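You operate a simulated robot arm through the tools that you are given. There is no shell and no other tool. Be economical: measure what you need, move in short steps, check, and stop when the job is done.

You are at the controls of a simulated robot arm. One attempt, no reset.

## Task
Draw the pearl string out to mark 1 and grip it there.
Fine: grey lever back on GRIP, orange knob back on HOLD. Where these are worked on the way, their far stop is far enough and under half their travel is too little: grey lever.

It is judged by the outcome, as a careful person would: the job done as asked, and still so three seconds after it is handed in. It fails if anything else is knocked over, pushed out of place, dropped, spilled or broken.

## Robot
A 7-joint arm with a two-finger gripper, on a carriage that runs on a rail from [-0.003, -1.443] to [0.001, 0.337] (x, y) and turns from -109 to 223 degrees about z. Base frame: it is fixed where the carriage stands at the start and does not move with it; the origin is on the floor, on the carriage's upright axis, x ahead of it, y to its left, z up; the surface under the hand at the start is at about z = 0.9. Units: m, degrees, N and s.
With the tool pointing down near the work surface it reaches from about 0.34 to 0.78 m from the robot's upright axis, wherever it stands. Its first joint turns from -166.0 to 166.0 degrees. Places, roughly: grey lever [0.7, 0.3, 1.3]; orange hold knob [0.6, 0.4, 1.2]. Payload 2.45 kg.
The TCP is the grasp point, 0.023 m short of the fingertips. In the tool frame z runs along the fingers and y along their closing line. The gripper opens to 0.072 m. The gripper's body begins 0.04 m behind the TCP.
Orientation is that of the tool frame in the base frame, as a unit quaternion [x, y, z, w]. With the fingers straight down and closing along the base's y, the tool's x points along the base's -x, its y along +y and its z along -z.

## Interface
- The arm moves only by the tool move_arm. Its argument "moves" is a list of rows, each an object (a shift or turn left out is 0, a gripper value left out holds the last) with "dp": the shift along the tool's x, y, z in m, a list of three; "rotation": the turn, a rotation vector about the tool's x, y, z in degrees, a list of three; "claw": the gripper command, from -1 (shut) to 1 (fully open), values between in proportion. In form: [{"dp": [dx, dy, dz], "rotation": [ax, ay, az], "claw": claw}, ...]. A call has 1 to 8 rows; each row is the pose to reach, as a shift and turn from the pose commanded when the call began, along the tool's axes at that moment. Each row takes 0.2 s and may step no farther than 0.05 m and 8.6 degrees from the row before; otherwise, or with a gripper value out of range, the whole call is refused. A pose out of reach is approached as far as the arm can. The call stops where the force on the tool passes 50 N (or 10 N more than at its start, if that is more) or the arm is blocked; 0.2 s more then pass. The fingers move at their own pace (about 0.072 m/s each) and stop on an object; they squeeze with about 36 N. The grip force told is the motor's: it shows also when the fingers shut on nothing. Time passes only in rows, and 0.2 s behind the last, so rows that repeat a pose let the fingers close. It gives the time, the measured TCP pose, the force on the tool (base axes), the opening and the grip force at its end, in the units of the frame above (readings bear some noise), with the torque about the TCP (base axes, N m) and any sound that the robot's microphone picked up.
- Cameras (640 x 400 px; columns grow to the right, rows downward): "scene" is now at [0.044, 0.2051, 1.5627]; the picture's right is [0.07, -1.00, 0.00], its down [-0.31, -0.02, -0.95] and it looks along [0.95, 0.07, -0.31] (base axes); focal length 284 px, centre (320, 200). "wrist" rides on the gripper at [0.078, 0.017, -0.066] in the tool frame; the picture's right is [-0.22, 0.98, 0.00], its down [-0.56, -0.13, -0.82] and it looks along [-0.80, -0.18, 0.57] (tool axes); focal length 234 px, centre (320, 200). There is no depth. A picture from a camera that has moved, and an enlarged one, comes with that camera's place and axes in the base frame and with its lens. The place of the scene camera against the robot may be out by one fixed shift of up to 0.025 m in any direction.
- grab_frame(camera): a new picture of that camera. The clock stands still meanwhile.
- slide_trunk(by): slides the trunk up (or, below 0, down) by that many m; the arm and the scene camera ride with it, the base frame stays. It gives what a move gives, with no picture.
- roll_base(legs): drives the robot by 1 to 6 legs, each [ahead, left, turn to the left] in m, m and degrees, along the robot's own axes; the way and the turn of a leg run together, so that a leg with both is an arc; at most 1.5 m and 180 degrees a leg. The arm and the cameras ride along, it lands a little off, and it stops where it bumps. It keeps to its track: a leg is cut to what the track allows. It gives what a move gives.
- pan_tilt(pan, tilt): turns the head with the scene camera to pan (to the left, within 155 degrees either way) and tilt (down, from -29 to 69), counted from straight ahead of the robot. It gives what a move gives.
- inspect(camera, box): a new picture of the part [left, top, right, bottom] of that camera's present view, enlarged. The clock stands still meanwhile.
- job_done(): hands the job in; it is judged then, once.

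Work in short steps. Places have to be worked out from the pictures, the camera data and where the tool is seen: move nearer, look again, correct. Check each grasp and each placing, and mend what went wrong. You have 120 turns and 78 pictures in all, those below and enlarged ones among them. Open the gripper and draw the arm clear of the work before you hand the job in, unless the task says otherwise; then end with one line.

The tools are called after "Request:" by a JSON object that holds its "name" and its "arguments". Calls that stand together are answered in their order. move_arm: Moves the arm, as the interface text tells. Its arguments: {"type":"object","properties":{"moves":{"type":"array","items":{"type":"object","properties":{"dp":{"type":"array","items":{"type":"number"}},"rotation":{"type":"array","items":{"type":"number"}},"claw":{"type":"number"}}}}},"required":["moves"]} The other tools are called the same way: slide_trunk (by) slides the trunk up or down; roll_base (legs) drives the base; pan_tilt (pan, tilt) turns the head that bears the scene camera; grab_frame (camera) takes a picture; inspect (camera, box) takes an enlarged picture of a part of a camera's view; job_done () hands the job in.

At the start:

```text
t: 0.0
position: [0.3743, 0.0518, 1.4477]
orientation: [-0.001, 1.0, 0.0, 0.0]
wrist_force: [-0.5, 0.1, -0.9]
moment: [0.02, 0.01, 0.0]
finger_gap: 0.0722
gripper_force: 0.1
trunk travel left (down, up): [-0.525, 0.065]
robot x, y, heading: [-0.0034, -0.0023, -0.3]
head pan, tilt: [4.2, 18.0]
```

scene: 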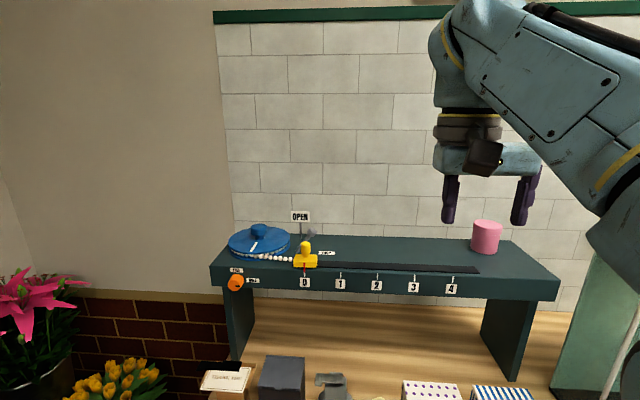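
wrist: 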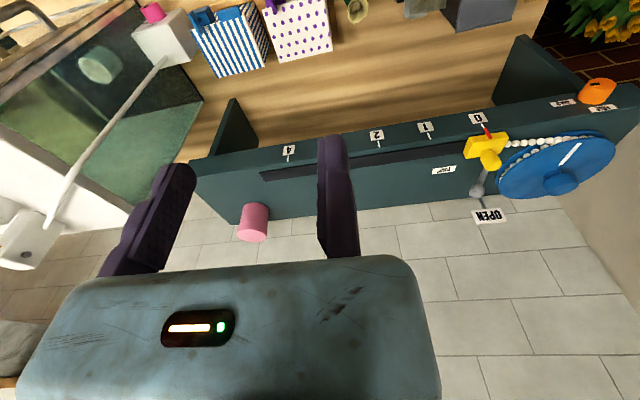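

Let me look closely at the mechanism first.

Request:
{"name": "inspect", "arguments": {"camera": "scene", "box": [210, 200, 370, 300]}}

Request:
{"name": "inspect", "arguments": {"camera": "wrist", "box": [400, 60, 640, 230]}}

Request:
{"name": "inspect", "arguments": {"camera": "scene", "box": [190, 340, 350, 400]}}

```text
4.00 times, centred on (290, 250) of scene
camera zoom: at [0.044, 0.2051, 1.5627], right [0.07, -1.0, 0.0], down [-0.31, -0.02, -0.95], along [0.95, 0.07, -0.31], focal length 1137 px, centre (440, 0)
```

zoom: 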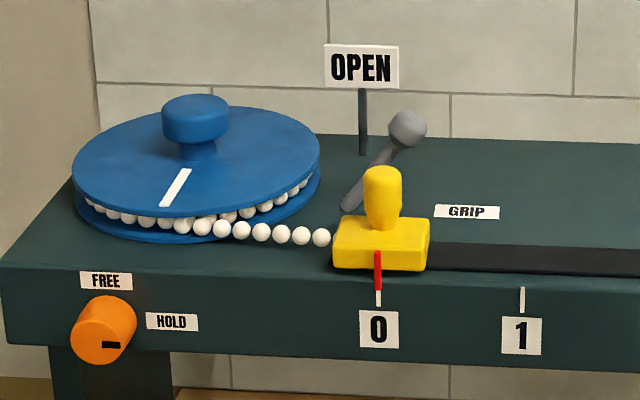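

```text
2.35 times, centred on (520, 145) of wrist
camera zoom: at [0.2975, 0.0677, 1.5133], right [0.22, 0.98, 0.0], down [0.56, -0.13, 0.82], along [0.8, -0.18, -0.57], focal length 551 px, centre (-151, 329)
```

zoom: 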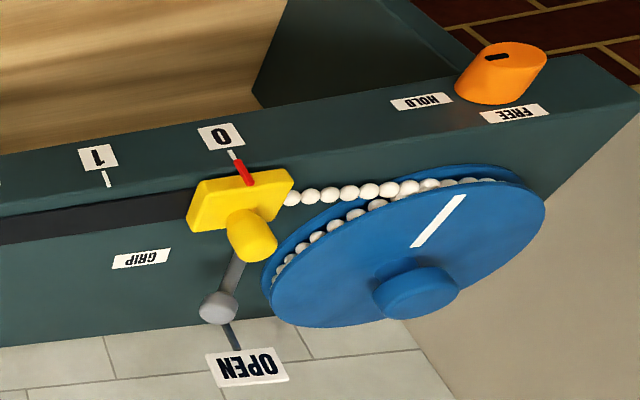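

```text
4.00 times, centred on (270, 370) of scene
camera zoom: at [0.044, 0.2051, 1.5627], right [0.07, -1.0, 0.0], down [-0.31, -0.02, -0.95], along [0.95, 0.07, -0.31], focal length 1137 px, centre (520, -480)
```

zoom: 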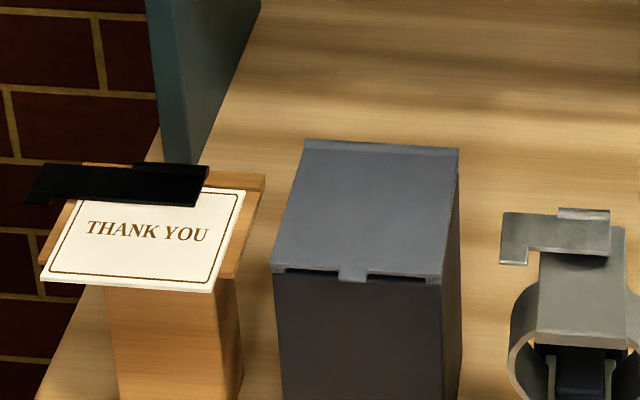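

The lever appears to lean toward GRIP (knob about [0.69, 0.273, 1.263]) and the orange knob points at HOLD. I'll drive left along the rail to centre on the work, with the fingers shut.

Request:
{"name": "roll_base", "arguments": {"legs": [[0, 0.2, 0]]}}

Request:
{"name": "move_arm", "arguments": {"moves": [{"dp": [-0.04, 0, 0], "claw": -1}, {"dp": [-0.08, 0, 0]}, {"dp": [-0.12, 0, 0]}]}}

Request:
{"name": "grab_frame", "arguments": {"camera": "wrist"}}

Request:
{"name": "grab_frame", "arguments": {"camera": "scene"}}

```text
t: 1.6
position: [0.3745, 0.2502, 1.4484]
orientation: [-0.002, 1.0, 0.0, 0.0]
wrist_force: [0.7, 0.4, 0.4]
moment: [-0.01, -0.01, 0.01]
finger_gap: 0.0721
gripper_force: 0.1
trunk travel left (down, up): [-0.525, 0.065]
robot x, y, heading: [0.0006, 0.1987, 0.4]
head pan, tilt: [4.2, 18.0]
```

```text
t: 2.4
position: [0.4615, 0.2531, 1.4311]
orientation: [-0.001, 1.0, 0.0, 0.003]
wrist_force: [-1.5, -0.7, 0.9]
moment: [0.04, -0.07, -0.02]
finger_gap: 0.0
gripper_force: 28.4
out of reach, approached as far as the arm can: row 2, 3
trunk travel left (down, up): [-0.525, 0.065]
robot x, y, heading: [-0.0002, 0.196, 0.3]
head pan, tilt: [4.2, 18.0]
```

```text
72 pictures are left
camera wrist: at [0.385, 0.269, 1.4968], right [0.21, 0.98, 0.0], down [0.56, -0.12, 0.82], along [0.8, -0.17, -0.57], focal length 234 px, centre (320, 200)
```

wrist: 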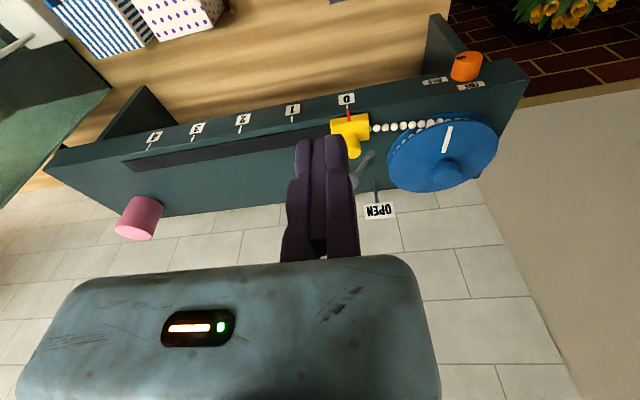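

```text
71 pictures are left
camera scene: at [0.0413, 0.4023, 1.5629], right [0.08, -1.0, 0.0], down [-0.31, -0.02, -0.95], along [0.95, 0.07, -0.31], focal length 284 px, centre (320, 200)
```

scene: 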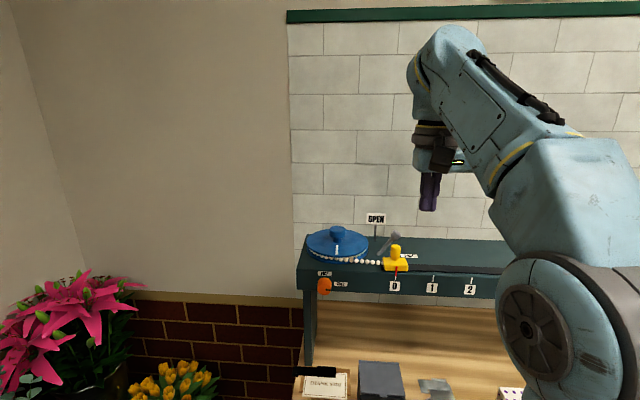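

Reach is limited at this height. I'll raise the trunk, then lower the hand while moving ahead, keeping to the right of the lever.

Request:
{"name": "slide_trunk", "arguments": {"by": 0.065}}

Request:
{"name": "move_arm", "arguments": {"moves": [{"dp": [0, -0.025, 0.03]}, {"dp": [0, -0.025, 0.07]}, {"dp": [0, -0.025, 0.11]}, {"dp": [-0.04, -0.025, 0.13]}, {"dp": [-0.08, -0.025, 0.14]}, {"dp": [-0.12, -0.025, 0.14]}]}}

```text
t: 3.5
position: [0.4637, 0.2541, 1.496]
orientation: [-0.002, 1.0, 0.0, 0.001]
wrist_force: [-0.6, 0.1, -1.0]
moment: [0.0, -0.01, -0.01]
finger_gap: 0.0002
gripper_force: 28.5
trunk travel left (down, up): [-0.59, 0.0]
robot x, y, heading: [0.0004, 0.1996, 0.2]
head pan, tilt: [4.2, 18.0]
```

```text
t: 4.9
position: [0.5876, 0.228, 1.3556]
orientation: [-0.002, 1.0, 0.0, 0.001]
wrist_force: [-0.1, 0.7, 0.9]
moment: [0.0, -0.03, 0.01]
finger_gap: 0.0001
gripper_force: 28.6
trunk travel left (down, up): [-0.59, 0.0]
robot x, y, heading: [0.0018, 0.196, 0.2]
head pan, tilt: [4.2, 18.0]
```

Reach is better here. I'll continue ahead toward x=0.69 above the lever height.

Request:
{"name": "move_arm", "arguments": {"moves": [{"dp": [-0.04, 0, 0.02]}, {"dp": [-0.07, 0, 0.03]}, {"dp": [-0.1, 0, 0.04]}]}}

Request:
{"name": "grab_frame", "arguments": {"camera": "wrist"}}

Request:
{"name": "inspect", "arguments": {"camera": "scene", "box": [290, 200, 490, 325]}}

```text
t: 5.7
position: [0.6729, 0.2283, 1.3202]
orientation: [-0.002, 1.0, 0.001, 0.003]
wrist_force: [-1.8, 0.9, 0.1]
moment: [0.01, -0.05, -0.02]
finger_gap: 0.0001
gripper_force: 28.2
out of reach, approached as far as the arm can: row 3
trunk travel left (down, up): [-0.59, 0.0]
robot x, y, heading: [0.0004, 0.1991, 0.3]
head pan, tilt: [4.2, 18.0]
```

```text
70 pictures are left
camera wrist: at [0.5966, 0.245, 1.3856], right [0.21, 0.98, 0.0], down [0.56, -0.12, 0.82], along [0.8, -0.17, -0.57], focal length 234 px, centre (320, 200)
```

wrist: 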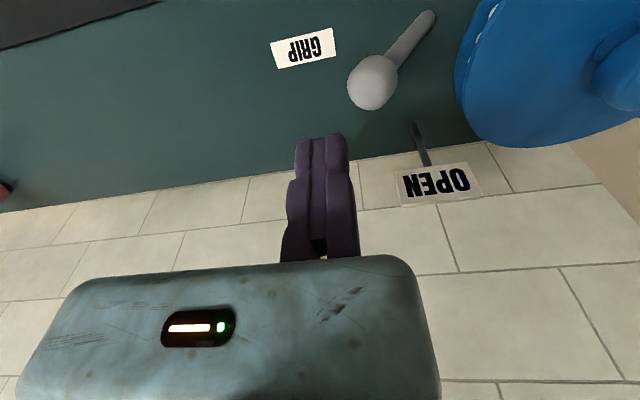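

```text
3.20 times, centred on (390, 262) of scene
camera zoom: at [0.0407, 0.403, 1.6279], right [0.08, -1.0, 0.0], down [-0.31, -0.02, -0.95], along [0.95, 0.07, -0.31], focal length 910 px, centre (96, 0)
```

zoom: 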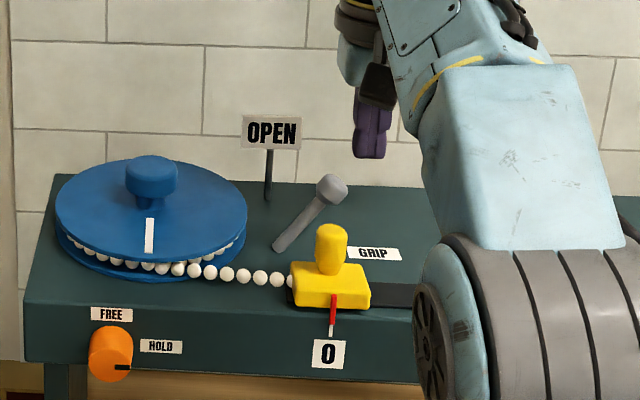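

Using wrist views only, the lever knob is at about [0.66, 0.258, 1.276], right of which the finger now stands at y=0.228. I'll lower beside it.

Request:
{"name": "move_arm", "arguments": {"moves": [{"dp": [0.01, -0.005, 0.025]}, {"dp": [0.01, -0.005, 0.045]}]}}

Request:
{"name": "grab_frame", "arguments": {"camera": "wrist"}}

```text
t: 6.3
position: [0.6654, 0.2233, 1.2734]
orientation: [-0.002, 1.0, -0.001, 0.002]
wrist_force: [-0.4, 0.7, -0.1]
moment: [0.01, 0.01, -0.02]
finger_gap: 0.0
gripper_force: 28.7
trunk travel left (down, up): [-0.59, 0.0]
robot x, y, heading: [0.0001, 0.1983, 0.3]
head pan, tilt: [4.2, 18.0]
```

```text
68 pictures are left
camera wrist: at [0.5885, 0.2405, 1.3387], right [0.21, 0.98, 0.0], down [0.56, -0.12, 0.82], along [0.8, -0.17, -0.57], focal length 234 px, centre (320, 200)
```

wrist: 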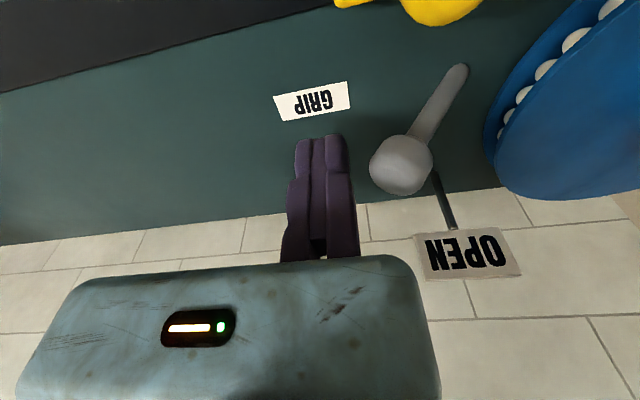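

The fingers are beside the lever knob. I'll push it left gradually.

Request:
{"name": "move_arm", "arguments": {"moves": [{"dp": [0, 0.015, 0]}, {"dp": [0, 0.03, 0]}, {"dp": [0, 0.04, 0]}, {"dp": [0, 0.05, 0]}]}}

Request:
{"name": "grab_frame", "arguments": {"camera": "wrist"}}

```text
t: 6.9
position: [0.6665, 0.2445, 1.2803]
orientation: [0.003, 1.0, -0.005, 0.013]
wrist_force: [1.0, -7.6, 12.4]
moment: [0.17, 0.02, 0.06]
finger_gap: 0.0001
gripper_force: 29.3
trunk travel left (down, up): [-0.59, 0.0]
robot x, y, heading: [-0.0026, 0.1952, 0.0]
head pan, tilt: [4.2, 18.0]
stopped in row 3: the force on the tool passed its limit at 57 N (the readings are from after the stop); the commanded pose is now the measured one
```

```text
67 pictures are left
camera wrist: at [0.5876, 0.2615, 1.345], right [0.22, 0.97, 0.0], down [0.54, -0.12, 0.83], along [0.81, -0.19, -0.55], focal length 234 px, centre (320, 200)
```

wrist: 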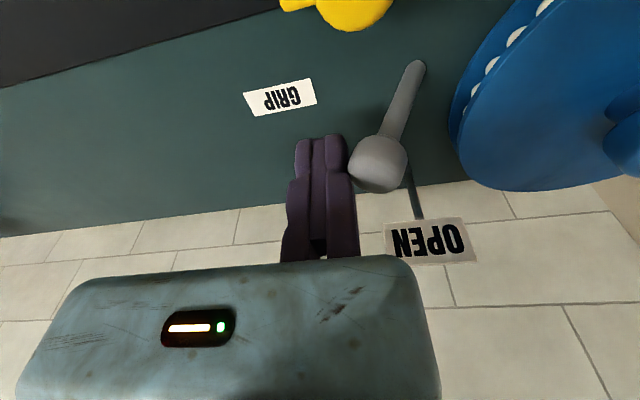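

Contact was made and the lever resisted; the pushback suggests it swings up along an arc about a pivot near [0.668, 0.30, 1.205]. I'll push slowly along that arc.

Request:
{"name": "move_arm", "arguments": {"moves": [{"dp": [0, 0.005, -0.002]}, {"dp": [0, 0.01, -0.005]}, {"dp": [0, 0.015, -0.008]}, {"dp": [0, 0.02, -0.01]}, {"dp": [0, 0.025, -0.011]}]}}

Request:
{"name": "grab_frame", "arguments": {"camera": "wrist"}}

```text
t: 8.1
position: [0.6648, 0.2727, 1.2915]
orientation: [0.001, 1.0, -0.004, 0.01]
wrist_force: [5.1, -3.3, 25.8]
moment: [0.36, 0.09, -0.03]
finger_gap: 0.0001
gripper_force: 28.2
trunk travel left (down, up): [-0.59, 0.0]
robot x, y, heading: [0.001, 0.1942, 0.3]
head pan, tilt: [4.2, 18.0]
```

```text
66 pictures are left
camera wrist: at [0.5875, 0.2894, 1.3551], right [0.22, 0.98, 0.0], down [0.54, -0.12, 0.83], along [0.81, -0.19, -0.56], focal length 234 px, centre (320, 200)
```

wrist: 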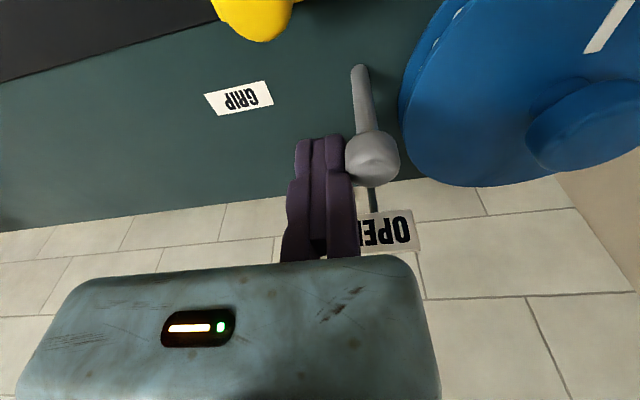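

The lever is moving; its knob is now nearly over the pivot. I'll push on to its stop.

Request:
{"name": "move_arm", "arguments": {"moves": [{"dp": [0, 0.006, 0]}, {"dp": [0, 0.012, 0]}, {"dp": [0, 0.018, 0]}, {"dp": [0, 0.024, 0]}]}}

Request:
{"name": "grab_frame", "arguments": {"camera": "wrist"}}

Request:
{"name": "inspect", "arguments": {"camera": "scene", "box": [290, 200, 490, 325]}}

```text
t: 9.0
position: [0.6667, 0.276, 1.2924]
orientation: [0.011, 1.0, -0.009, 0.014]
wrist_force: [-7.0, -17.7, 9.4]
moment: [-0.04, 0.06, 0.22]
finger_gap: 0.0
gripper_force: 27.8
trunk travel left (down, up): [-0.59, 0.0]
robot x, y, heading: [0.0014, 0.1944, -0.0]
head pan, tilt: [4.2, 18.0]
stopped in row 4: the force on the tool passed its limit at 53 N (the readings are from after the stop); the commanded pose is now the measured one
```

```text
65 pictures are left
camera wrist: at [0.5885, 0.2951, 1.3556], right [0.24, 0.97, -0.01], down [0.54, -0.12, 0.84], along [0.81, -0.21, -0.55], focal length 234 px, centre (320, 200)
```

wrist: 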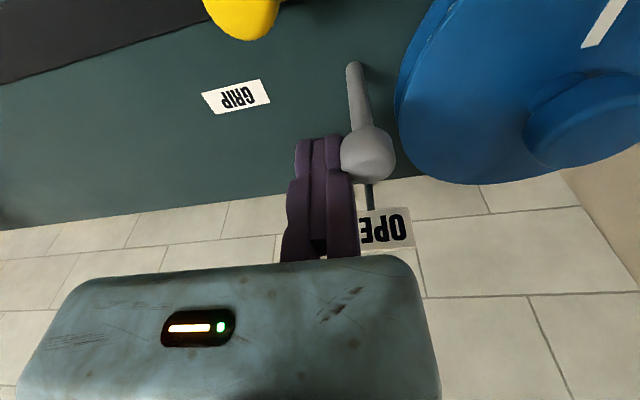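

```text
3.20 times, centred on (390, 262) of scene
camera zoom: at [0.0427, 0.3987, 1.6277], right [0.07, -1.0, 0.0], down [-0.31, -0.02, -0.95], along [0.95, 0.07, -0.31], focal length 910 px, centre (96, 0)
```

zoom: 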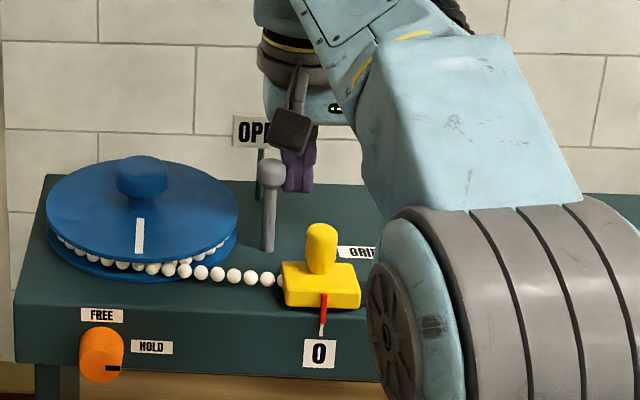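

The lever stands upright at OPEN and against its stop. I'll back off right, rise, and check that it stays.

Request:
{"name": "move_arm", "arguments": {"moves": [{"dp": [0, -0.03, 0]}, {"dp": [0, -0.04, -0.04]}, {"dp": [0, -0.04, -0.08]}]}}

Request:
{"name": "inspect", "arguments": {"camera": "scene", "box": [290, 200, 490, 325]}}

Request:
{"name": "grab_frame", "arguments": {"camera": "wrist"}}

```text
t: 9.8
position: [0.6465, 0.2472, 1.3631]
orientation: [0.008, 1.0, -0.009, 0.013]
wrist_force: [-1.5, 0.3, 0.4]
moment: [-0.03, -0.09, -0.02]
finger_gap: 0.0
gripper_force: 28.1
out of reach, approached as far as the arm can: row 3
trunk travel left (down, up): [-0.59, 0.0]
robot x, y, heading: [0.0024, 0.1957, -0.1]
head pan, tilt: [4.2, 18.0]
```

```text
3.20 times, centred on (390, 262) of scene
camera zoom: at [0.0401, 0.4021, 1.6278], right [0.07, -1.0, 0.0], down [-0.31, -0.02, -0.95], along [0.95, 0.07, -0.31], focal length 910 px, centre (96, 0)
```

zoom: 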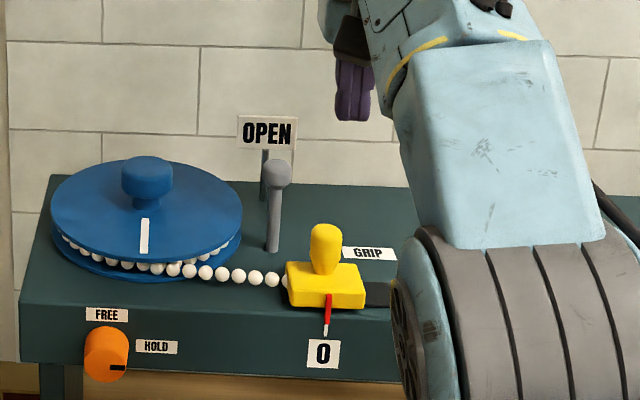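

```text
62 pictures are left
camera wrist: at [0.5692, 0.2651, 1.4271], right [0.23, 0.97, -0.01], down [0.54, -0.12, 0.84], along [0.81, -0.2, -0.55], focal length 234 px, centre (320, 200)
```

wrist: 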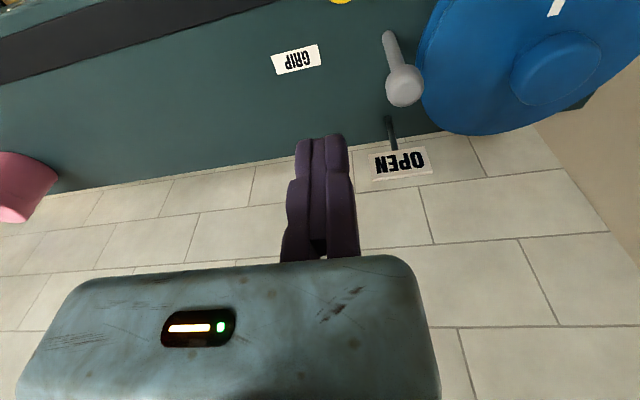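

The lever stays open. Now the orange knob: I'll draw back, then drive left so the arm sits in front of it.

Request:
{"name": "move_arm", "arguments": {"moves": [{"dp": [0.04, 0, 0]}, {"dp": [0.08, 0, 0]}, {"dp": [0.12, 0, 0]}, {"dp": [0.16, 0, 0]}, {"dp": [0.2, 0, 0]}]}}

Request:
{"name": "roll_base", "arguments": {"legs": [[0, 0.13, 0]]}}

Request:
{"name": "move_arm", "arguments": {"moves": [{"rotation": [0, -8.5, 0], "claw": 1}, {"rotation": [0, -17, 0]}, {"rotation": [0, -25.5, 0]}, {"rotation": [0, -34, 0]}, {"rotation": [0, -42.5, 0]}]}}

```text
t: 11.0
position: [0.4515, 0.2499, 1.3535]
orientation: [0.008, 1.0, -0.008, 0.01]
wrist_force: [0.9, -0.5, -0.4]
moment: [0.03, 0.01, -0.02]
finger_gap: 0.0001
gripper_force: 28.2
trunk travel left (down, up): [-0.59, 0.0]
robot x, y, heading: [-0.0029, 0.2, 0.3]
head pan, tilt: [4.2, 18.0]
```

```text
t: 12.3
position: [0.453, 0.3801, 1.3539]
orientation: [0.008, 1.0, -0.009, 0.01]
wrist_force: [-0.4, 0.9, -0.6]
moment: [-0.04, 0.02, -0.01]
finger_gap: 0.0001
gripper_force: 28.4
trunk travel left (down, up): [-0.59, 0.0]
robot x, y, heading: [0.0015, 0.3284, -0.0]
head pan, tilt: [4.2, 18.0]
```

```text
t: 13.5
position: [0.4544, 0.3797, 1.3536]
orientation: [0.004, 0.928, -0.011, 0.372]
wrist_force: [0.1, 0.1, -0.1]
moment: [-0.02, -0.02, -0.01]
finger_gap: 0.072
gripper_force: 0.1
trunk travel left (down, up): [-0.59, 0.0]
robot x, y, heading: [-0.001, 0.325, -0.4]
head pan, tilt: [4.2, 18.0]
```

Half-turned without trouble. I'll finish turning the tool to horizontal and look.

Request:
{"name": "move_arm", "arguments": {"moves": [{"rotation": [0, -8.5, 0]}, {"rotation": [0, -17, 0]}, {"rotation": [0, -25.5, 0]}, {"rotation": [0, -34, 0]}, {"rotation": [0, -42.5, 0]}, {"rotation": [0, -46, 0]}]}}

Request:
{"name": "grab_frame", "arguments": {"camera": "wrist"}}

Request:
{"name": "grab_frame", "arguments": {"camera": "scene"}}

```text
t: 14.9
position: [0.4538, 0.3838, 1.3499]
orientation: [-0.002, 0.713, -0.002, 0.702]
wrist_force: [0.5, -0.1, 0.4]
moment: [0.0, 0.02, 0.04]
finger_gap: 0.0719
gripper_force: 0.0
trunk travel left (down, up): [-0.59, 0.0]
robot x, y, heading: [0.0003, 0.3271, -0.1]
head pan, tilt: [4.2, 18.0]
```

```text
61 pictures are left
camera wrist: at [0.3891, 0.3998, 1.2739], right [0.0, 0.98, 0.21], down [-0.81, -0.12, 0.57], along [0.59, -0.17, 0.79], focal length 234 px, centre (320, 200)
```

wrist: 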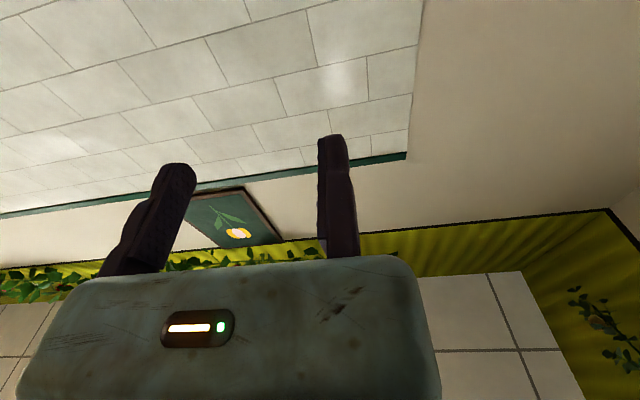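

```text
60 pictures are left
camera scene: at [0.0441, 0.5371, 1.6277], right [0.14, -0.99, 0.0], down [-0.31, -0.04, -0.95], along [0.94, 0.13, -0.31], focal length 284 px, centre (320, 200)
```

scene: 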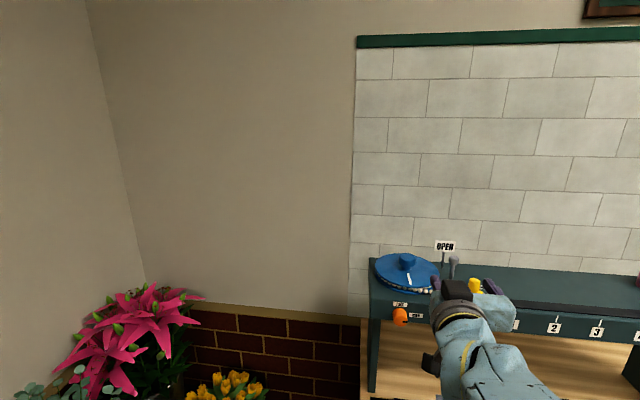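

The tool is horizontal. I judge the orange knob at about [0.575, 0.43, 1.172], so I'll lower in front of it with clearance and inspect.

Request:
{"name": "move_arm", "arguments": {"moves": [{"dp": [0.04, 0.015, 0]}, {"dp": [0.08, 0.03, 0]}, {"dp": [0.12, 0.046, 0.01]}, {"dp": [0.15, 0.046, 0.02]}, {"dp": [0.175, 0.046, 0.03]}]}}

Request:
{"name": "pan_tilt", "arguments": {"pan": 0, "tilt": 35}}

Request:
{"name": "grab_frame", "arguments": {"camera": "scene"}}

Request:
{"name": "grab_frame", "arguments": {"camera": "wrist"}}

```text
t: 16.1
position: [0.5051, 0.4291, 1.1853]
orientation: [-0.001, 0.71, -0.011, 0.704]
wrist_force: [1.2, -0.4, 0.4]
moment: [0.02, -0.02, 0.06]
finger_gap: 0.0721
gripper_force: 0.0
out of reach, approached as far as the arm can: row 2, 3, 4, 5
trunk travel left (down, up): [-0.59, 0.0]
robot x, y, heading: [0.0006, 0.3283, 0.0]
head pan, tilt: [4.2, 18.0]
```

```text
t: 16.9
position: [0.5032, 0.4304, 1.1879]
orientation: [-0.001, 0.708, -0.012, 0.706]
wrist_force: [0.1, -0.3, 0.0]
moment: [0.01, 0.0, -0.01]
finger_gap: 0.072
gripper_force: 0.1
trunk travel left (down, up): [-0.59, 0.0]
robot x, y, heading: [0.0011, 0.3223, -0.2]
head pan, tilt: [0.0, 35.0]
```

```text
59 pictures are left
camera scene: at [0.0396, 0.5241, 1.6007], right [0.0, -1.0, 0.0], down [-0.57, 0.0, -0.82], along [0.82, 0.0, -0.57], focal length 284 px, centre (320, 200)
```

scene: 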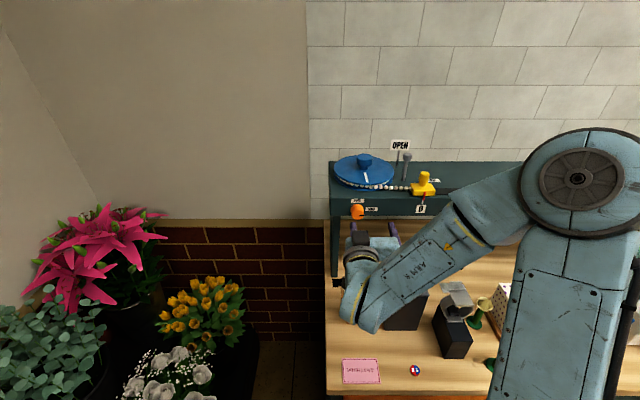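

```text
58 pictures are left
camera wrist: at [0.4386, 0.446, 1.1095], right [0.02, 0.98, 0.2], down [-0.82, -0.1, 0.56], along [0.57, -0.17, 0.8], focal length 234 px, centre (320, 200)
```

wrist: 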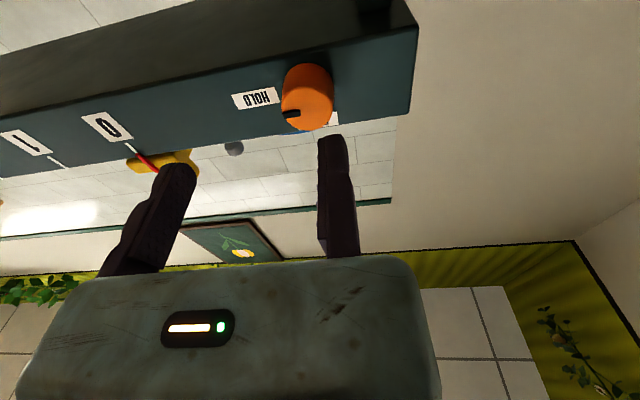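

Wrist triangulation puts the knob at about [0.565, 0.419, 1.188] with the bench face near x=0.58. I'll centre on it and pre-roll the hand +40° so that I can twist 90° counter-clockwise.

Request:
{"name": "move_arm", "arguments": {"moves": [{"dp": [0, -0.006, 0], "rotation": [0, 0, 8]}, {"dp": [0, -0.011, 0], "rotation": [0, 0, 16]}, {"dp": [0, -0.011, 0], "rotation": [0, 0, 24]}, {"dp": [0, -0.011, 0], "rotation": [0, 0, 32]}, {"dp": [0, -0.011, 0], "rotation": [0, 0, 40]}]}}

Request:
{"name": "grab_frame", "arguments": {"camera": "wrist"}}

```text
t: 18.1
position: [0.5059, 0.4219, 1.1869]
orientation: [0.242, 0.666, 0.232, 0.666]
wrist_force: [0.0, -0.1, -0.3]
moment: [0.04, 0.01, 0.03]
finger_gap: 0.0721
gripper_force: 0.0
out of reach, approached as far as the arm can: row 2, 3, 4, 5
trunk travel left (down, up): [-0.59, 0.0]
robot x, y, heading: [-0.0004, 0.3237, 0.0]
head pan, tilt: [0.0, 35.0]
```

```text
57 pictures are left
camera wrist: at [0.4427, 0.4839, 1.1378], right [0.01, 0.62, 0.79], down [-0.82, -0.44, 0.36], along [0.57, -0.65, 0.5], focal length 234 px, centre (320, 200)
```

wrist: 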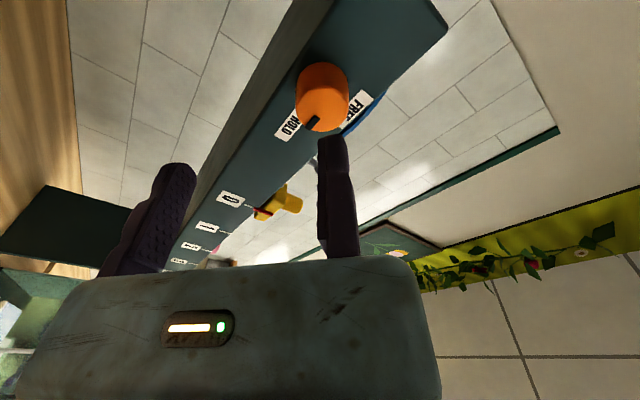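

Knob centre now reads about [0.565, 0.422, 1.186], in line with the TCP. I'll advance to straddle it.

Request:
{"name": "move_arm", "arguments": {"moves": [{"dp": [0, 0, 0.012]}, {"dp": [0, 0, 0.024]}, {"dp": [0, 0, 0.035]}, {"dp": [0, 0, 0.044]}]}}

Request:
{"name": "grab_frame", "arguments": {"camera": "wrist"}}

Request:
{"name": "inspect", "arguments": {"camera": "scene", "box": [310, 140, 470, 260]}}

```text
t: 19.0
position: [0.5325, 0.4207, 1.1874]
orientation: [0.24, 0.669, 0.231, 0.664]
wrist_force: [-41.7, -7.5, 11.4]
moment: [0.02, -0.33, -0.17]
finger_gap: 0.0722
gripper_force: 0.0
trunk travel left (down, up): [-0.59, 0.0]
robot x, y, heading: [0.0021, 0.3249, 0.0]
head pan, tilt: [0.0, 35.0]
stopped in row 4: the force on the tool passed its limit at 63 N (the readings are from after the stop); the commanded pose is now the measured one
```

```text
56 pictures are left
camera wrist: at [0.469, 0.4828, 1.1376], right [0.01, 0.62, 0.78], down [-0.82, -0.44, 0.37], along [0.57, -0.65, 0.51], focal length 234 px, centre (320, 200)
```

wrist: 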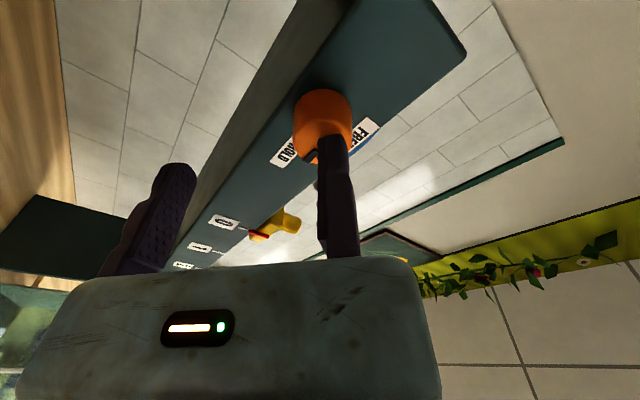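

```text
3.33 times, centred on (390, 200) of scene
camera zoom: at [0.0331, 0.5225, 1.6012], right [0.0, -1.0, 0.0], down [-0.57, 0.0, -0.82], along [0.82, 0.0, -0.57], focal length 947 px, centre (87, 200)
```

zoom: 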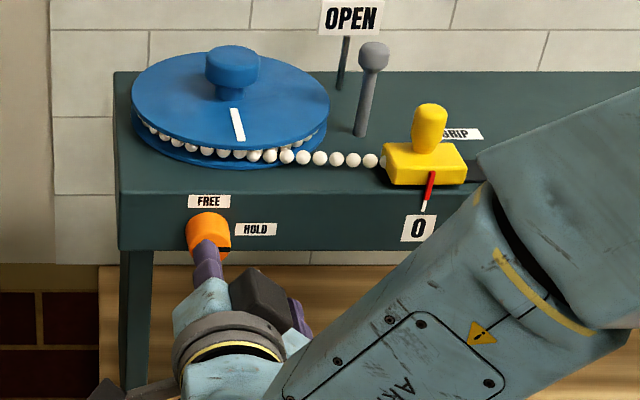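

The +y finger hit the knob's face, and the pictures show that this finger does not move as the gripper opens: the opening lies entirely on its −y side. I'll back off, shift +y in the tool by 0.036 so the opening is centred on the knob, and look.

Request:
{"name": "move_arm", "arguments": {"moves": [{"dp": [0, 0, -0.025]}, {"dp": [0, 0.018, -0.025]}, {"dp": [0, 0.036, -0.025]}, {"dp": [0, 0.036, -0.025]}]}}

Request:
{"name": "grab_frame", "arguments": {"camera": "wrist"}}

Request:
{"name": "inspect", "arguments": {"camera": "scene", "box": [310, 140, 470, 260]}}

```text
t: 20.0
position: [0.5145, 0.4485, 1.2085]
orientation: [0.241, 0.67, 0.23, 0.663]
wrist_force: [-0.1, 0.9, -0.2]
moment: [-0.03, 0.03, -0.02]
finger_gap: 0.0721
gripper_force: 0.0
trunk travel left (down, up): [-0.59, 0.0]
robot x, y, heading: [0.0001, 0.326, 0.1]
head pan, tilt: [0.0, 35.0]
```

```text
54 pictures are left
camera wrist: at [0.4507, 0.5103, 1.1594], right [0.02, 0.62, 0.78], down [-0.82, -0.44, 0.37], along [0.57, -0.65, 0.5], focal length 234 px, centre (320, 200)
```

wrist: 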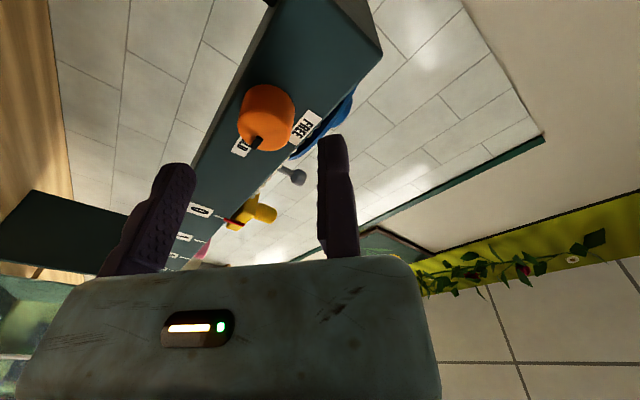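

```text
3.33 times, centred on (390, 200) of scene
camera zoom: at [0.0392, 0.524, 1.6006], right [0.0, -1.0, 0.0], down [-0.57, 0.0, -0.82], along [0.82, 0.0, -0.57], focal length 947 px, centre (87, 200)
```

zoom: 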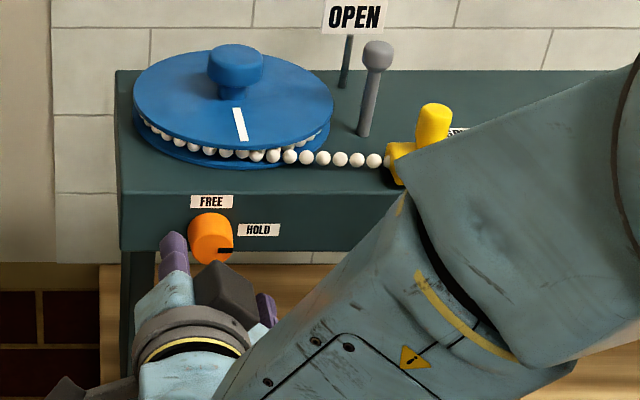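

Now the opening straddles the knob. I'll advance.

Request:
{"name": "move_arm", "arguments": {"moves": [{"dp": [0, 0, 0.01]}, {"dp": [0, 0, 0.02]}, {"dp": [0, 0, 0.03]}, {"dp": [0, 0, 0.035]}]}}

Request:
{"name": "grab_frame", "arguments": {"camera": "wrist"}}

Request:
{"name": "inspect", "arguments": {"camera": "scene", "box": [330, 180, 430, 255]}}

```text
t: 21.0
position: [0.5496, 0.4501, 1.207]
orientation: [0.242, 0.67, 0.229, 0.663]
wrist_force: [-1.0, -0.2, -0.9]
moment: [0.0, -0.01, -0.02]
finger_gap: 0.072
gripper_force: 0.0
trunk travel left (down, up): [-0.59, 0.0]
robot x, y, heading: [0.0028, 0.3283, -0.1]
head pan, tilt: [0.0, 35.0]
```

```text
52 pictures are left
camera wrist: at [0.4853, 0.5114, 1.1581], right [0.02, 0.62, 0.78], down [-0.82, -0.44, 0.37], along [0.57, -0.65, 0.5], focal length 234 px, centre (320, 200)
```

wrist: 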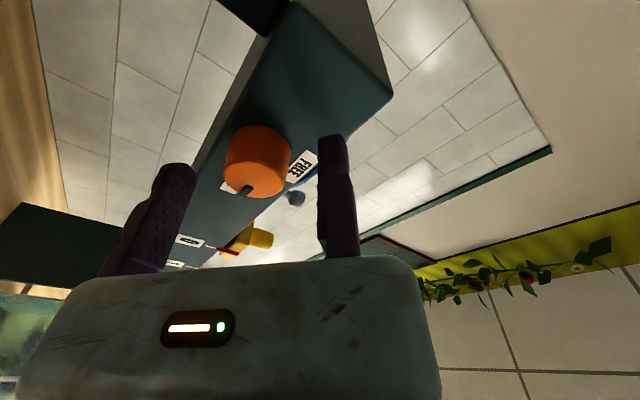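

```text
5.33 times, centred on (380, 218) of scene
camera zoom: at [0.0397, 0.5239, 1.6006], right [0.0, -1.0, 0.0], down [-0.57, 0.0, -0.82], along [0.82, 0.0, -0.57], focal length 1516 px, centre (0, 107)
```

zoom: 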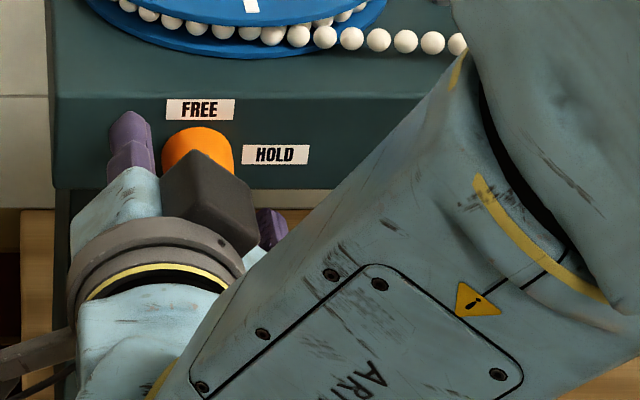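

The knob sits well in the gap. I'll close gradually and see how the fingers meet it.

Request:
{"name": "move_arm", "arguments": {"moves": [{"dp": [0, -0.01, 0], "claw": 0.4}, {"dp": [0, -0.01, 0], "claw": 0.3}, {"dp": [0, -0.01, 0], "claw": 0.3}]}}

Request:
{"name": "grab_frame", "arguments": {"camera": "wrist"}}

```text
t: 21.8
position: [0.5491, 0.4407, 1.1998]
orientation: [0.241, 0.671, 0.229, 0.663]
wrist_force: [-0.5, 0.2, 0.4]
moment: [-0.01, 0.01, 0.0]
finger_gap: 0.0465
gripper_force: 0.0
trunk travel left (down, up): [-0.59, 0.0]
robot x, y, heading: [-0.0, 0.3243, -0.0]
head pan, tilt: [0.0, 35.0]
```

```text
50 pictures are left
camera wrist: at [0.485, 0.5032, 1.1516], right [0.02, 0.62, 0.78], down [-0.82, -0.44, 0.37], along [0.57, -0.65, 0.5], focal length 234 px, centre (320, 200)
```

wrist: 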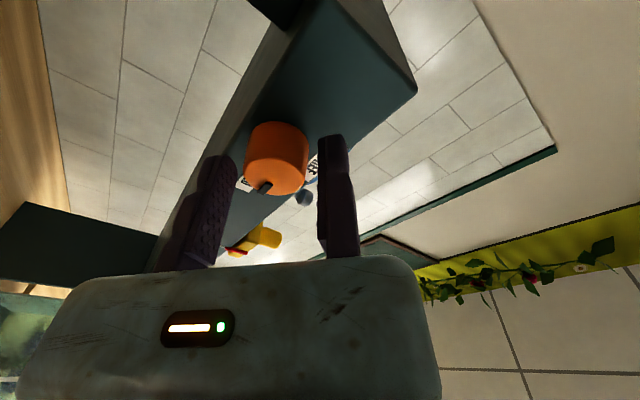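

Confirmed: only the −y finger moves. The knob nearly fills the gap; I'll close on it.

Request:
{"name": "move_arm", "arguments": {"moves": [{"dp": [0, -0.003, 0], "claw": -1}, {"dp": [0, -0.003, 0]}, {"dp": [0, -0.003, 0]}]}}

Request:
{"name": "grab_frame", "arguments": {"camera": "wrist"}}

```text
t: 22.6
position: [0.5498, 0.4351, 1.1957]
orientation: [0.245, 0.671, 0.228, 0.661]
wrist_force: [-8.9, -17.5, -24.1]
moment: [0.22, 0.24, -1.01]
finger_gap: 0.0307
gripper_force: 45.4
trunk travel left (down, up): [-0.59, 0.0]
robot x, y, heading: [-0.0029, 0.3281, 0.2]
head pan, tilt: [0.0, 35.0]
```

```text
49 pictures are left
camera wrist: at [0.4854, 0.4977, 1.148], right [0.03, 0.62, 0.78], down [-0.82, -0.44, 0.37], along [0.57, -0.65, 0.5], focal length 234 px, centre (320, 200)
```

wrist: 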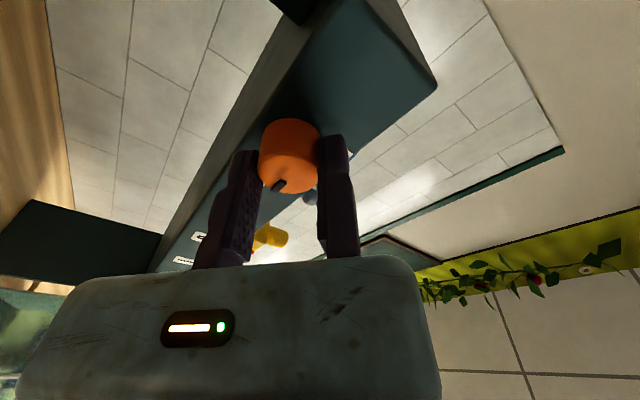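

Gripped (gap 0.031, so knob radius ≈0.015). I'll twist it counter-clockwise about its own axis.

Request:
{"name": "move_arm", "arguments": {"moves": [{"dp": [0.0021, -0.0041, 0], "rotation": [0, 0, -8]}, {"dp": [0.0042, -0.0046, 0], "rotation": [0, 0, -16]}, {"dp": [0.0062, -0.0053, 0], "rotation": [0, 0, -24]}, {"dp": [0.0081, -0.0063, 0], "rotation": [0, 0, -32]}, {"dp": [0.0098, -0.0076, 0], "rotation": [0, 0, -40]}]}}

Request:
{"name": "grab_frame", "arguments": {"camera": "wrist"}}

```text
t: 23.8
position: [0.5505, 0.437, 1.1848]
orientation: [-0.001, 0.712, -0.012, 0.702]
wrist_force: [-10.0, -17.1, -15.5]
moment: [0.33, 0.09, -0.7]
finger_gap: 0.0305
gripper_force: 45.0
trunk travel left (down, up): [-0.59, 0.0]
robot x, y, heading: [0.0011, 0.3257, -0.3]
head pan, tilt: [0.0, 35.0]
```

```text
48 pictures are left
camera wrist: at [0.4842, 0.4529, 1.1089], right [0.02, 0.98, 0.2], down [-0.81, -0.1, 0.57], along [0.58, -0.17, 0.79], focal length 234 px, centre (320, 200)
```

wrist: 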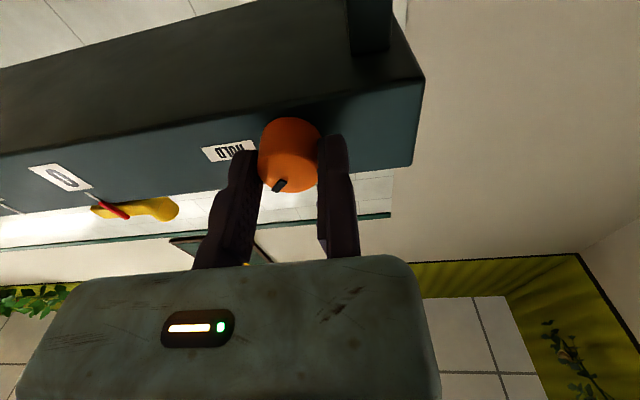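

The knob turned 40° with the hand. I'll continue about 50° more.

Request:
{"name": "move_arm", "arguments": {"moves": [{"dp": [0.004, -0.002, 0], "rotation": [0, 0, -8]}, {"dp": [0.006, -0.0026, 0], "rotation": [0, 0, -16]}, {"dp": [0.008, -0.0033, 0], "rotation": [0, 0, -24]}, {"dp": [0.01, -0.0043, 0], "rotation": [0, 0, -32]}, {"dp": [0.0118, -0.0056, 0], "rotation": [0, 0, -40]}, {"dp": [0.0134, -0.0071, 0], "rotation": [0, 0, -48]}, {"dp": [0.014, -0.008, 0], "rotation": [0, 0, -52]}]}}

Request:
{"name": "grab_frame", "arguments": {"camera": "wrist"}}

Request:
{"name": "inspect", "arguments": {"camera": "scene", "box": [310, 140, 470, 260]}}

```text
t: 25.4
position: [0.5503, 0.4288, 1.1729]
orientation: [-0.313, 0.638, -0.319, 0.627]
wrist_force: [2.1, -14.7, 22.9]
moment: [0.33, -0.14, -0.74]
finger_gap: 0.0307
gripper_force: 45.4
trunk travel left (down, up): [-0.59, 0.0]
robot x, y, heading: [0.0035, 0.3276, -0.0]
head pan, tilt: [0.0, 35.0]
```

```text
47 pictures are left
camera wrist: at [0.4835, 0.3774, 1.1137], right [0.0, 0.76, -0.65], down [-0.81, 0.38, 0.44], along [0.59, 0.52, 0.62], focal length 234 px, centre (320, 200)
```

wrist: 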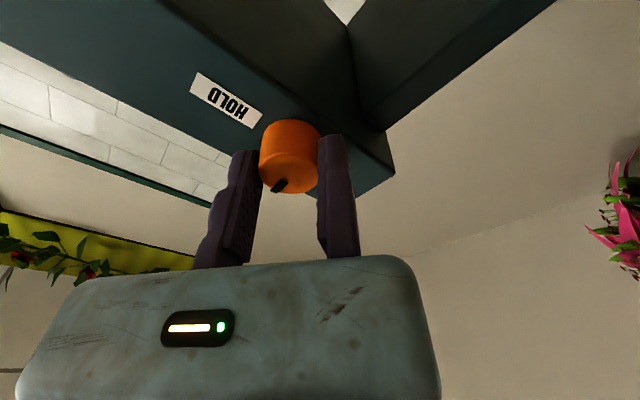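

```text
3.33 times, centred on (390, 200) of scene
camera zoom: at [0.0384, 0.5216, 1.6012], right [0.0, -1.0, 0.0], down [-0.57, 0.0, -0.82], along [0.82, 0.0, -0.57], focal length 947 px, centre (87, 200)
```

zoom: 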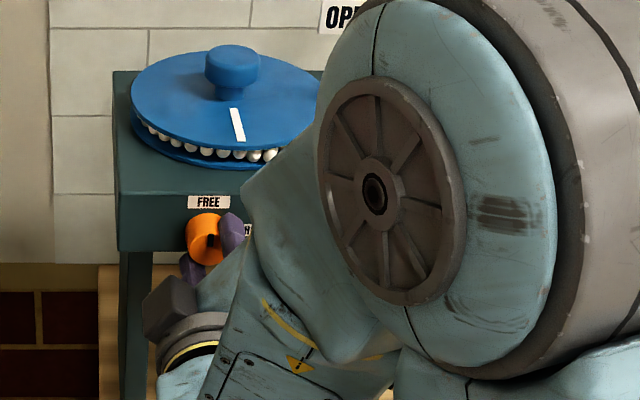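

The knob has turned about 93°, mark now up toward FREE. I'll release and back away straight.

Request:
{"name": "move_arm", "arguments": {"moves": [{"dp": [0, 0.002, 0], "claw": 0.6}, {"dp": [0, 0.01, 0]}, {"dp": [0, 0.012, 0]}, {"dp": [0, 0.012, -0.03]}, {"dp": [0, 0.012, -0.06]}]}}

Request:
{"name": "grab_frame", "arguments": {"camera": "wrist"}}

Request:
{"name": "inspect", "arguments": {"camera": "scene", "box": [330, 190, 400, 240]}}

```text
t: 26.6
position: [0.5021, 0.4447, 1.1646]
orientation: [-0.314, 0.639, -0.318, 0.626]
wrist_force: [0.2, -0.3, -0.2]
moment: [0.0, -0.05, 0.01]
finger_gap: 0.0577
gripper_force: 0.0
out of reach, approached as far as the arm can: row 5
trunk travel left (down, up): [-0.59, 0.0]
robot x, y, heading: [-0.0001, 0.3216, -0.3]
head pan, tilt: [0.0, 35.0]
```

```text
45 pictures are left
camera wrist: at [0.4353, 0.3942, 1.1059], right [0.0, 0.76, -0.65], down [-0.81, 0.38, 0.45], along [0.59, 0.52, 0.61], focal length 234 px, centre (320, 200)
```

wrist: 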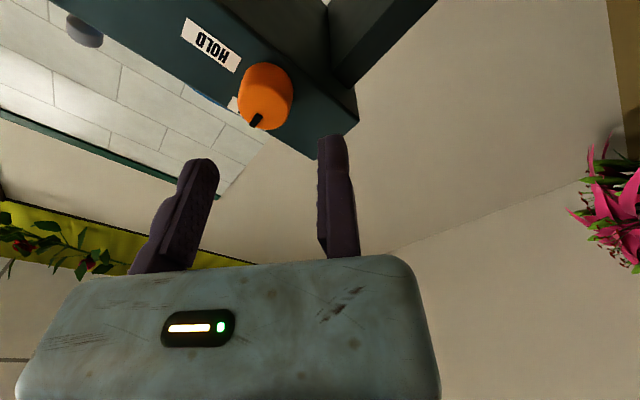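

```text
8.00 times, centred on (365, 215) of scene
camera zoom: at [0.0396, 0.524, 1.6006], right [0.0, -1.0, 0.0], down [-0.57, 0.0, -0.82], along [0.82, 0.0, -0.57], focal length 2274 px, centre (-40, 80)
```

zoom: 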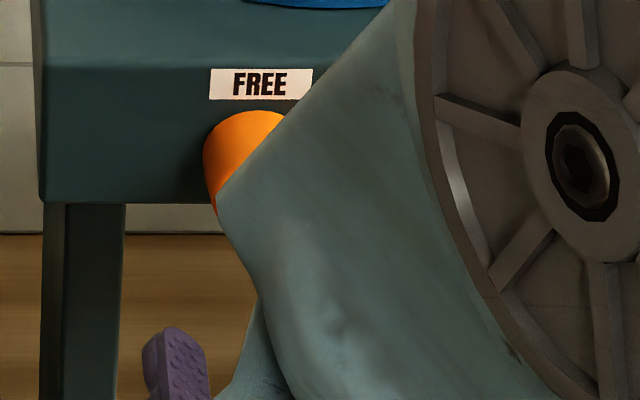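

The mark points to FREE and stays. Now I'll rise and un-roll the hand to go for the yellow slider.

Request:
{"name": "move_arm", "arguments": {"moves": [{"dp": [-0.009, -0.012, 0], "rotation": [0, 0, 8]}, {"dp": [-0.018, -0.024, 0], "rotation": [0, 0, 16]}, {"dp": [-0.027, -0.036, 0], "rotation": [0, 0, 24]}, {"dp": [-0.036, -0.048, 0], "rotation": [0, 0, 32]}, {"dp": [-0.048, -0.064, 0], "rotation": [0, 0, 40]}, {"dp": [-0.06, -0.08, 0], "rotation": [0, 0, 48]}, {"dp": [-0.072, -0.096, 0], "rotation": [0, 0, 53]}]}}

```text
t: 28.2
position: [0.5036, 0.4459, 1.2863]
orientation: [0.006, 0.713, -0.005, 0.701]
wrist_force: [-0.2, 0.1, 0.0]
moment: [-0.02, -0.01, -0.01]
finger_gap: 0.0577
gripper_force: 0.1
trunk travel left (down, up): [-0.59, 0.0]
robot x, y, heading: [0.0021, 0.3236, -0.1]
head pan, tilt: [0.0, 35.0]
```

Next: raise, pitch the tool to point forward-down (~40° from vertical), and drive right 0.13.

Request:
{"name": "move_arm", "arguments": {"moves": [{"dp": [-0.02, 0, -0.02], "rotation": [0, 8.5, 0]}, {"dp": [-0.04, 0, -0.03], "rotation": [0, 17, 0]}, {"dp": [-0.06, 0, -0.03], "rotation": [0, 25.5, 0]}, {"dp": [-0.08, 0, -0.03], "rotation": [0, 34, 0]}, {"dp": [-0.09, 0, -0.03], "rotation": [0, 42.5, 0]}, {"dp": [-0.1, 0, -0.03], "rotation": [0, 50, 0]}]}}

Request:
{"name": "roll_base", "arguments": {"legs": [[0, -0.13, 0]]}}

Request:
{"name": "grab_frame", "arguments": {"camera": "wrist"}}

Request:
{"name": "grab_frame", "arguments": {"camera": "scene"}}

```text
t: 29.6
position: [0.4737, 0.4309, 1.3856]
orientation: [0.019, 0.93, -0.004, 0.368]
wrist_force: [-1.8, 6.2, 1.1]
moment: [-0.31, -0.08, -0.25]
finger_gap: 0.0574
gripper_force: 0.0
out of reach, approached as far as the arm can: row 6
trunk travel left (down, up): [-0.59, 0.0]
robot x, y, heading: [-0.0001, 0.3244, -0.1]
head pan, tilt: [0.0, 35.0]
```

```text
t: 30.9
position: [0.4705, 0.3161, 1.3859]
orientation: [0.007, 0.93, 0.002, 0.368]
wrist_force: [-0.4, -0.1, -0.6]
moment: [0.02, -0.05, 0.02]
finger_gap: 0.0576
gripper_force: 0.0
trunk travel left (down, up): [-0.59, 0.0]
robot x, y, heading: [-0.0024, 0.1984, -0.1]
head pan, tilt: [0.0, 35.0]
```

```text
43 pictures are left
camera wrist: at [0.3703, 0.3338, 1.381], right [0.17, 0.97, 0.15], down [-0.15, -0.13, 0.98], along [0.97, -0.19, 0.13], focal length 234 px, centre (320, 200)
```

wrist: 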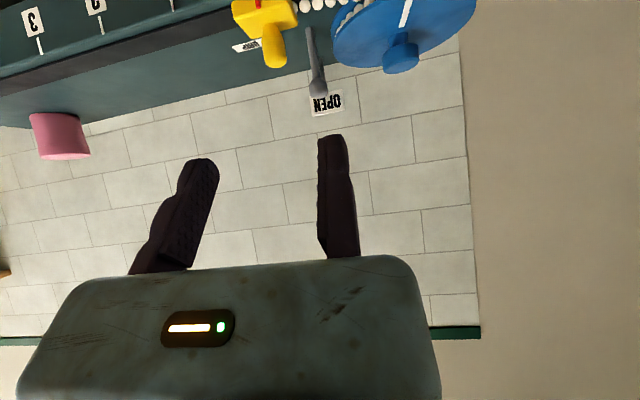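

```text
42 pictures are left
camera scene: at [0.0396, 0.3957, 1.6007], right [0.0, -1.0, 0.0], down [-0.57, 0.0, -0.82], along [0.82, 0.0, -0.57], focal length 284 px, centre (320, 200)
```

scene: 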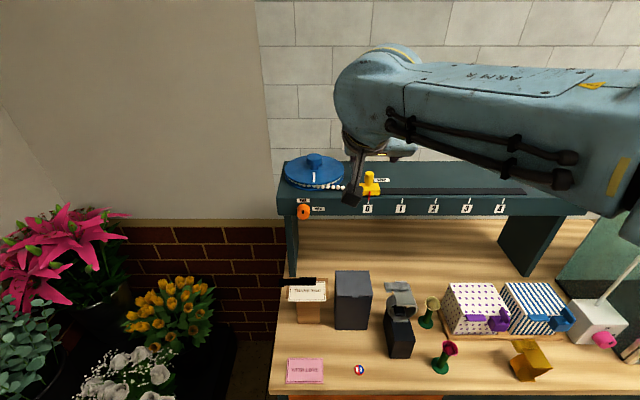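

The slider's handle triangulates to about [0.605, 0.266, top 1.27]. I'll move to a pre-grasp behind it, with the fixed (+y) finger just left of the handle.

Request:
{"name": "move_arm", "arguments": {"moves": [{"dp": [-0.003, -0.012, 0.03]}, {"dp": [-0.006, -0.024, 0.065]}, {"dp": [-0.008, -0.034, 0.095]}, {"dp": [-0.008, -0.034, 0.115]}]}}

Request:
{"name": "grab_frame", "arguments": {"camera": "wrist"}}

Request:
{"name": "inspect", "arguments": {"camera": "scene", "box": [270, 130, 430, 230]}}

```text
t: 32.1
position: [0.5622, 0.2109, 1.3084]
orientation: [0.072, 0.927, -0.024, 0.367]
wrist_force: [-0.5, -1.2, -0.4]
moment: [0.04, -0.03, 0.04]
finger_gap: 0.0575
gripper_force: 0.1
trunk travel left (down, up): [-0.59, 0.0]
robot x, y, heading: [0.0009, 0.1968, -0.1]
head pan, tilt: [0.0, 35.0]
stopped in row 4: the arm was blocked; the commanded pose is now the measured one
```

```text
41 pictures are left
camera wrist: at [0.4648, 0.2423, 1.303], right [0.3, 0.94, 0.16], down [-0.17, -0.11, 0.98], along [0.94, -0.33, 0.13], focal length 234 px, centre (320, 200)
```

wrist: 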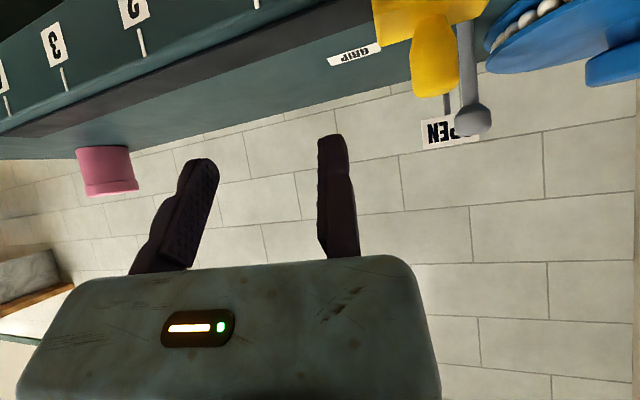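

```text
4.00 times, centred on (350, 180) of scene
camera zoom: at [0.0388, 0.3951, 1.6008], right [0.0, -1.0, 0.0], down [-0.57, 0.0, -0.82], along [0.82, 0.0, -0.57], focal length 1137 px, centre (200, 280)
```

zoom: 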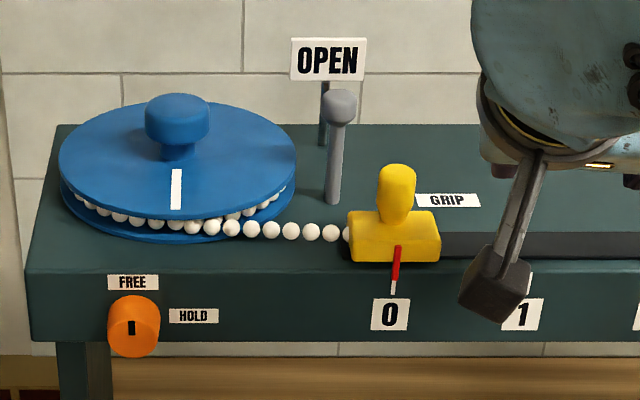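

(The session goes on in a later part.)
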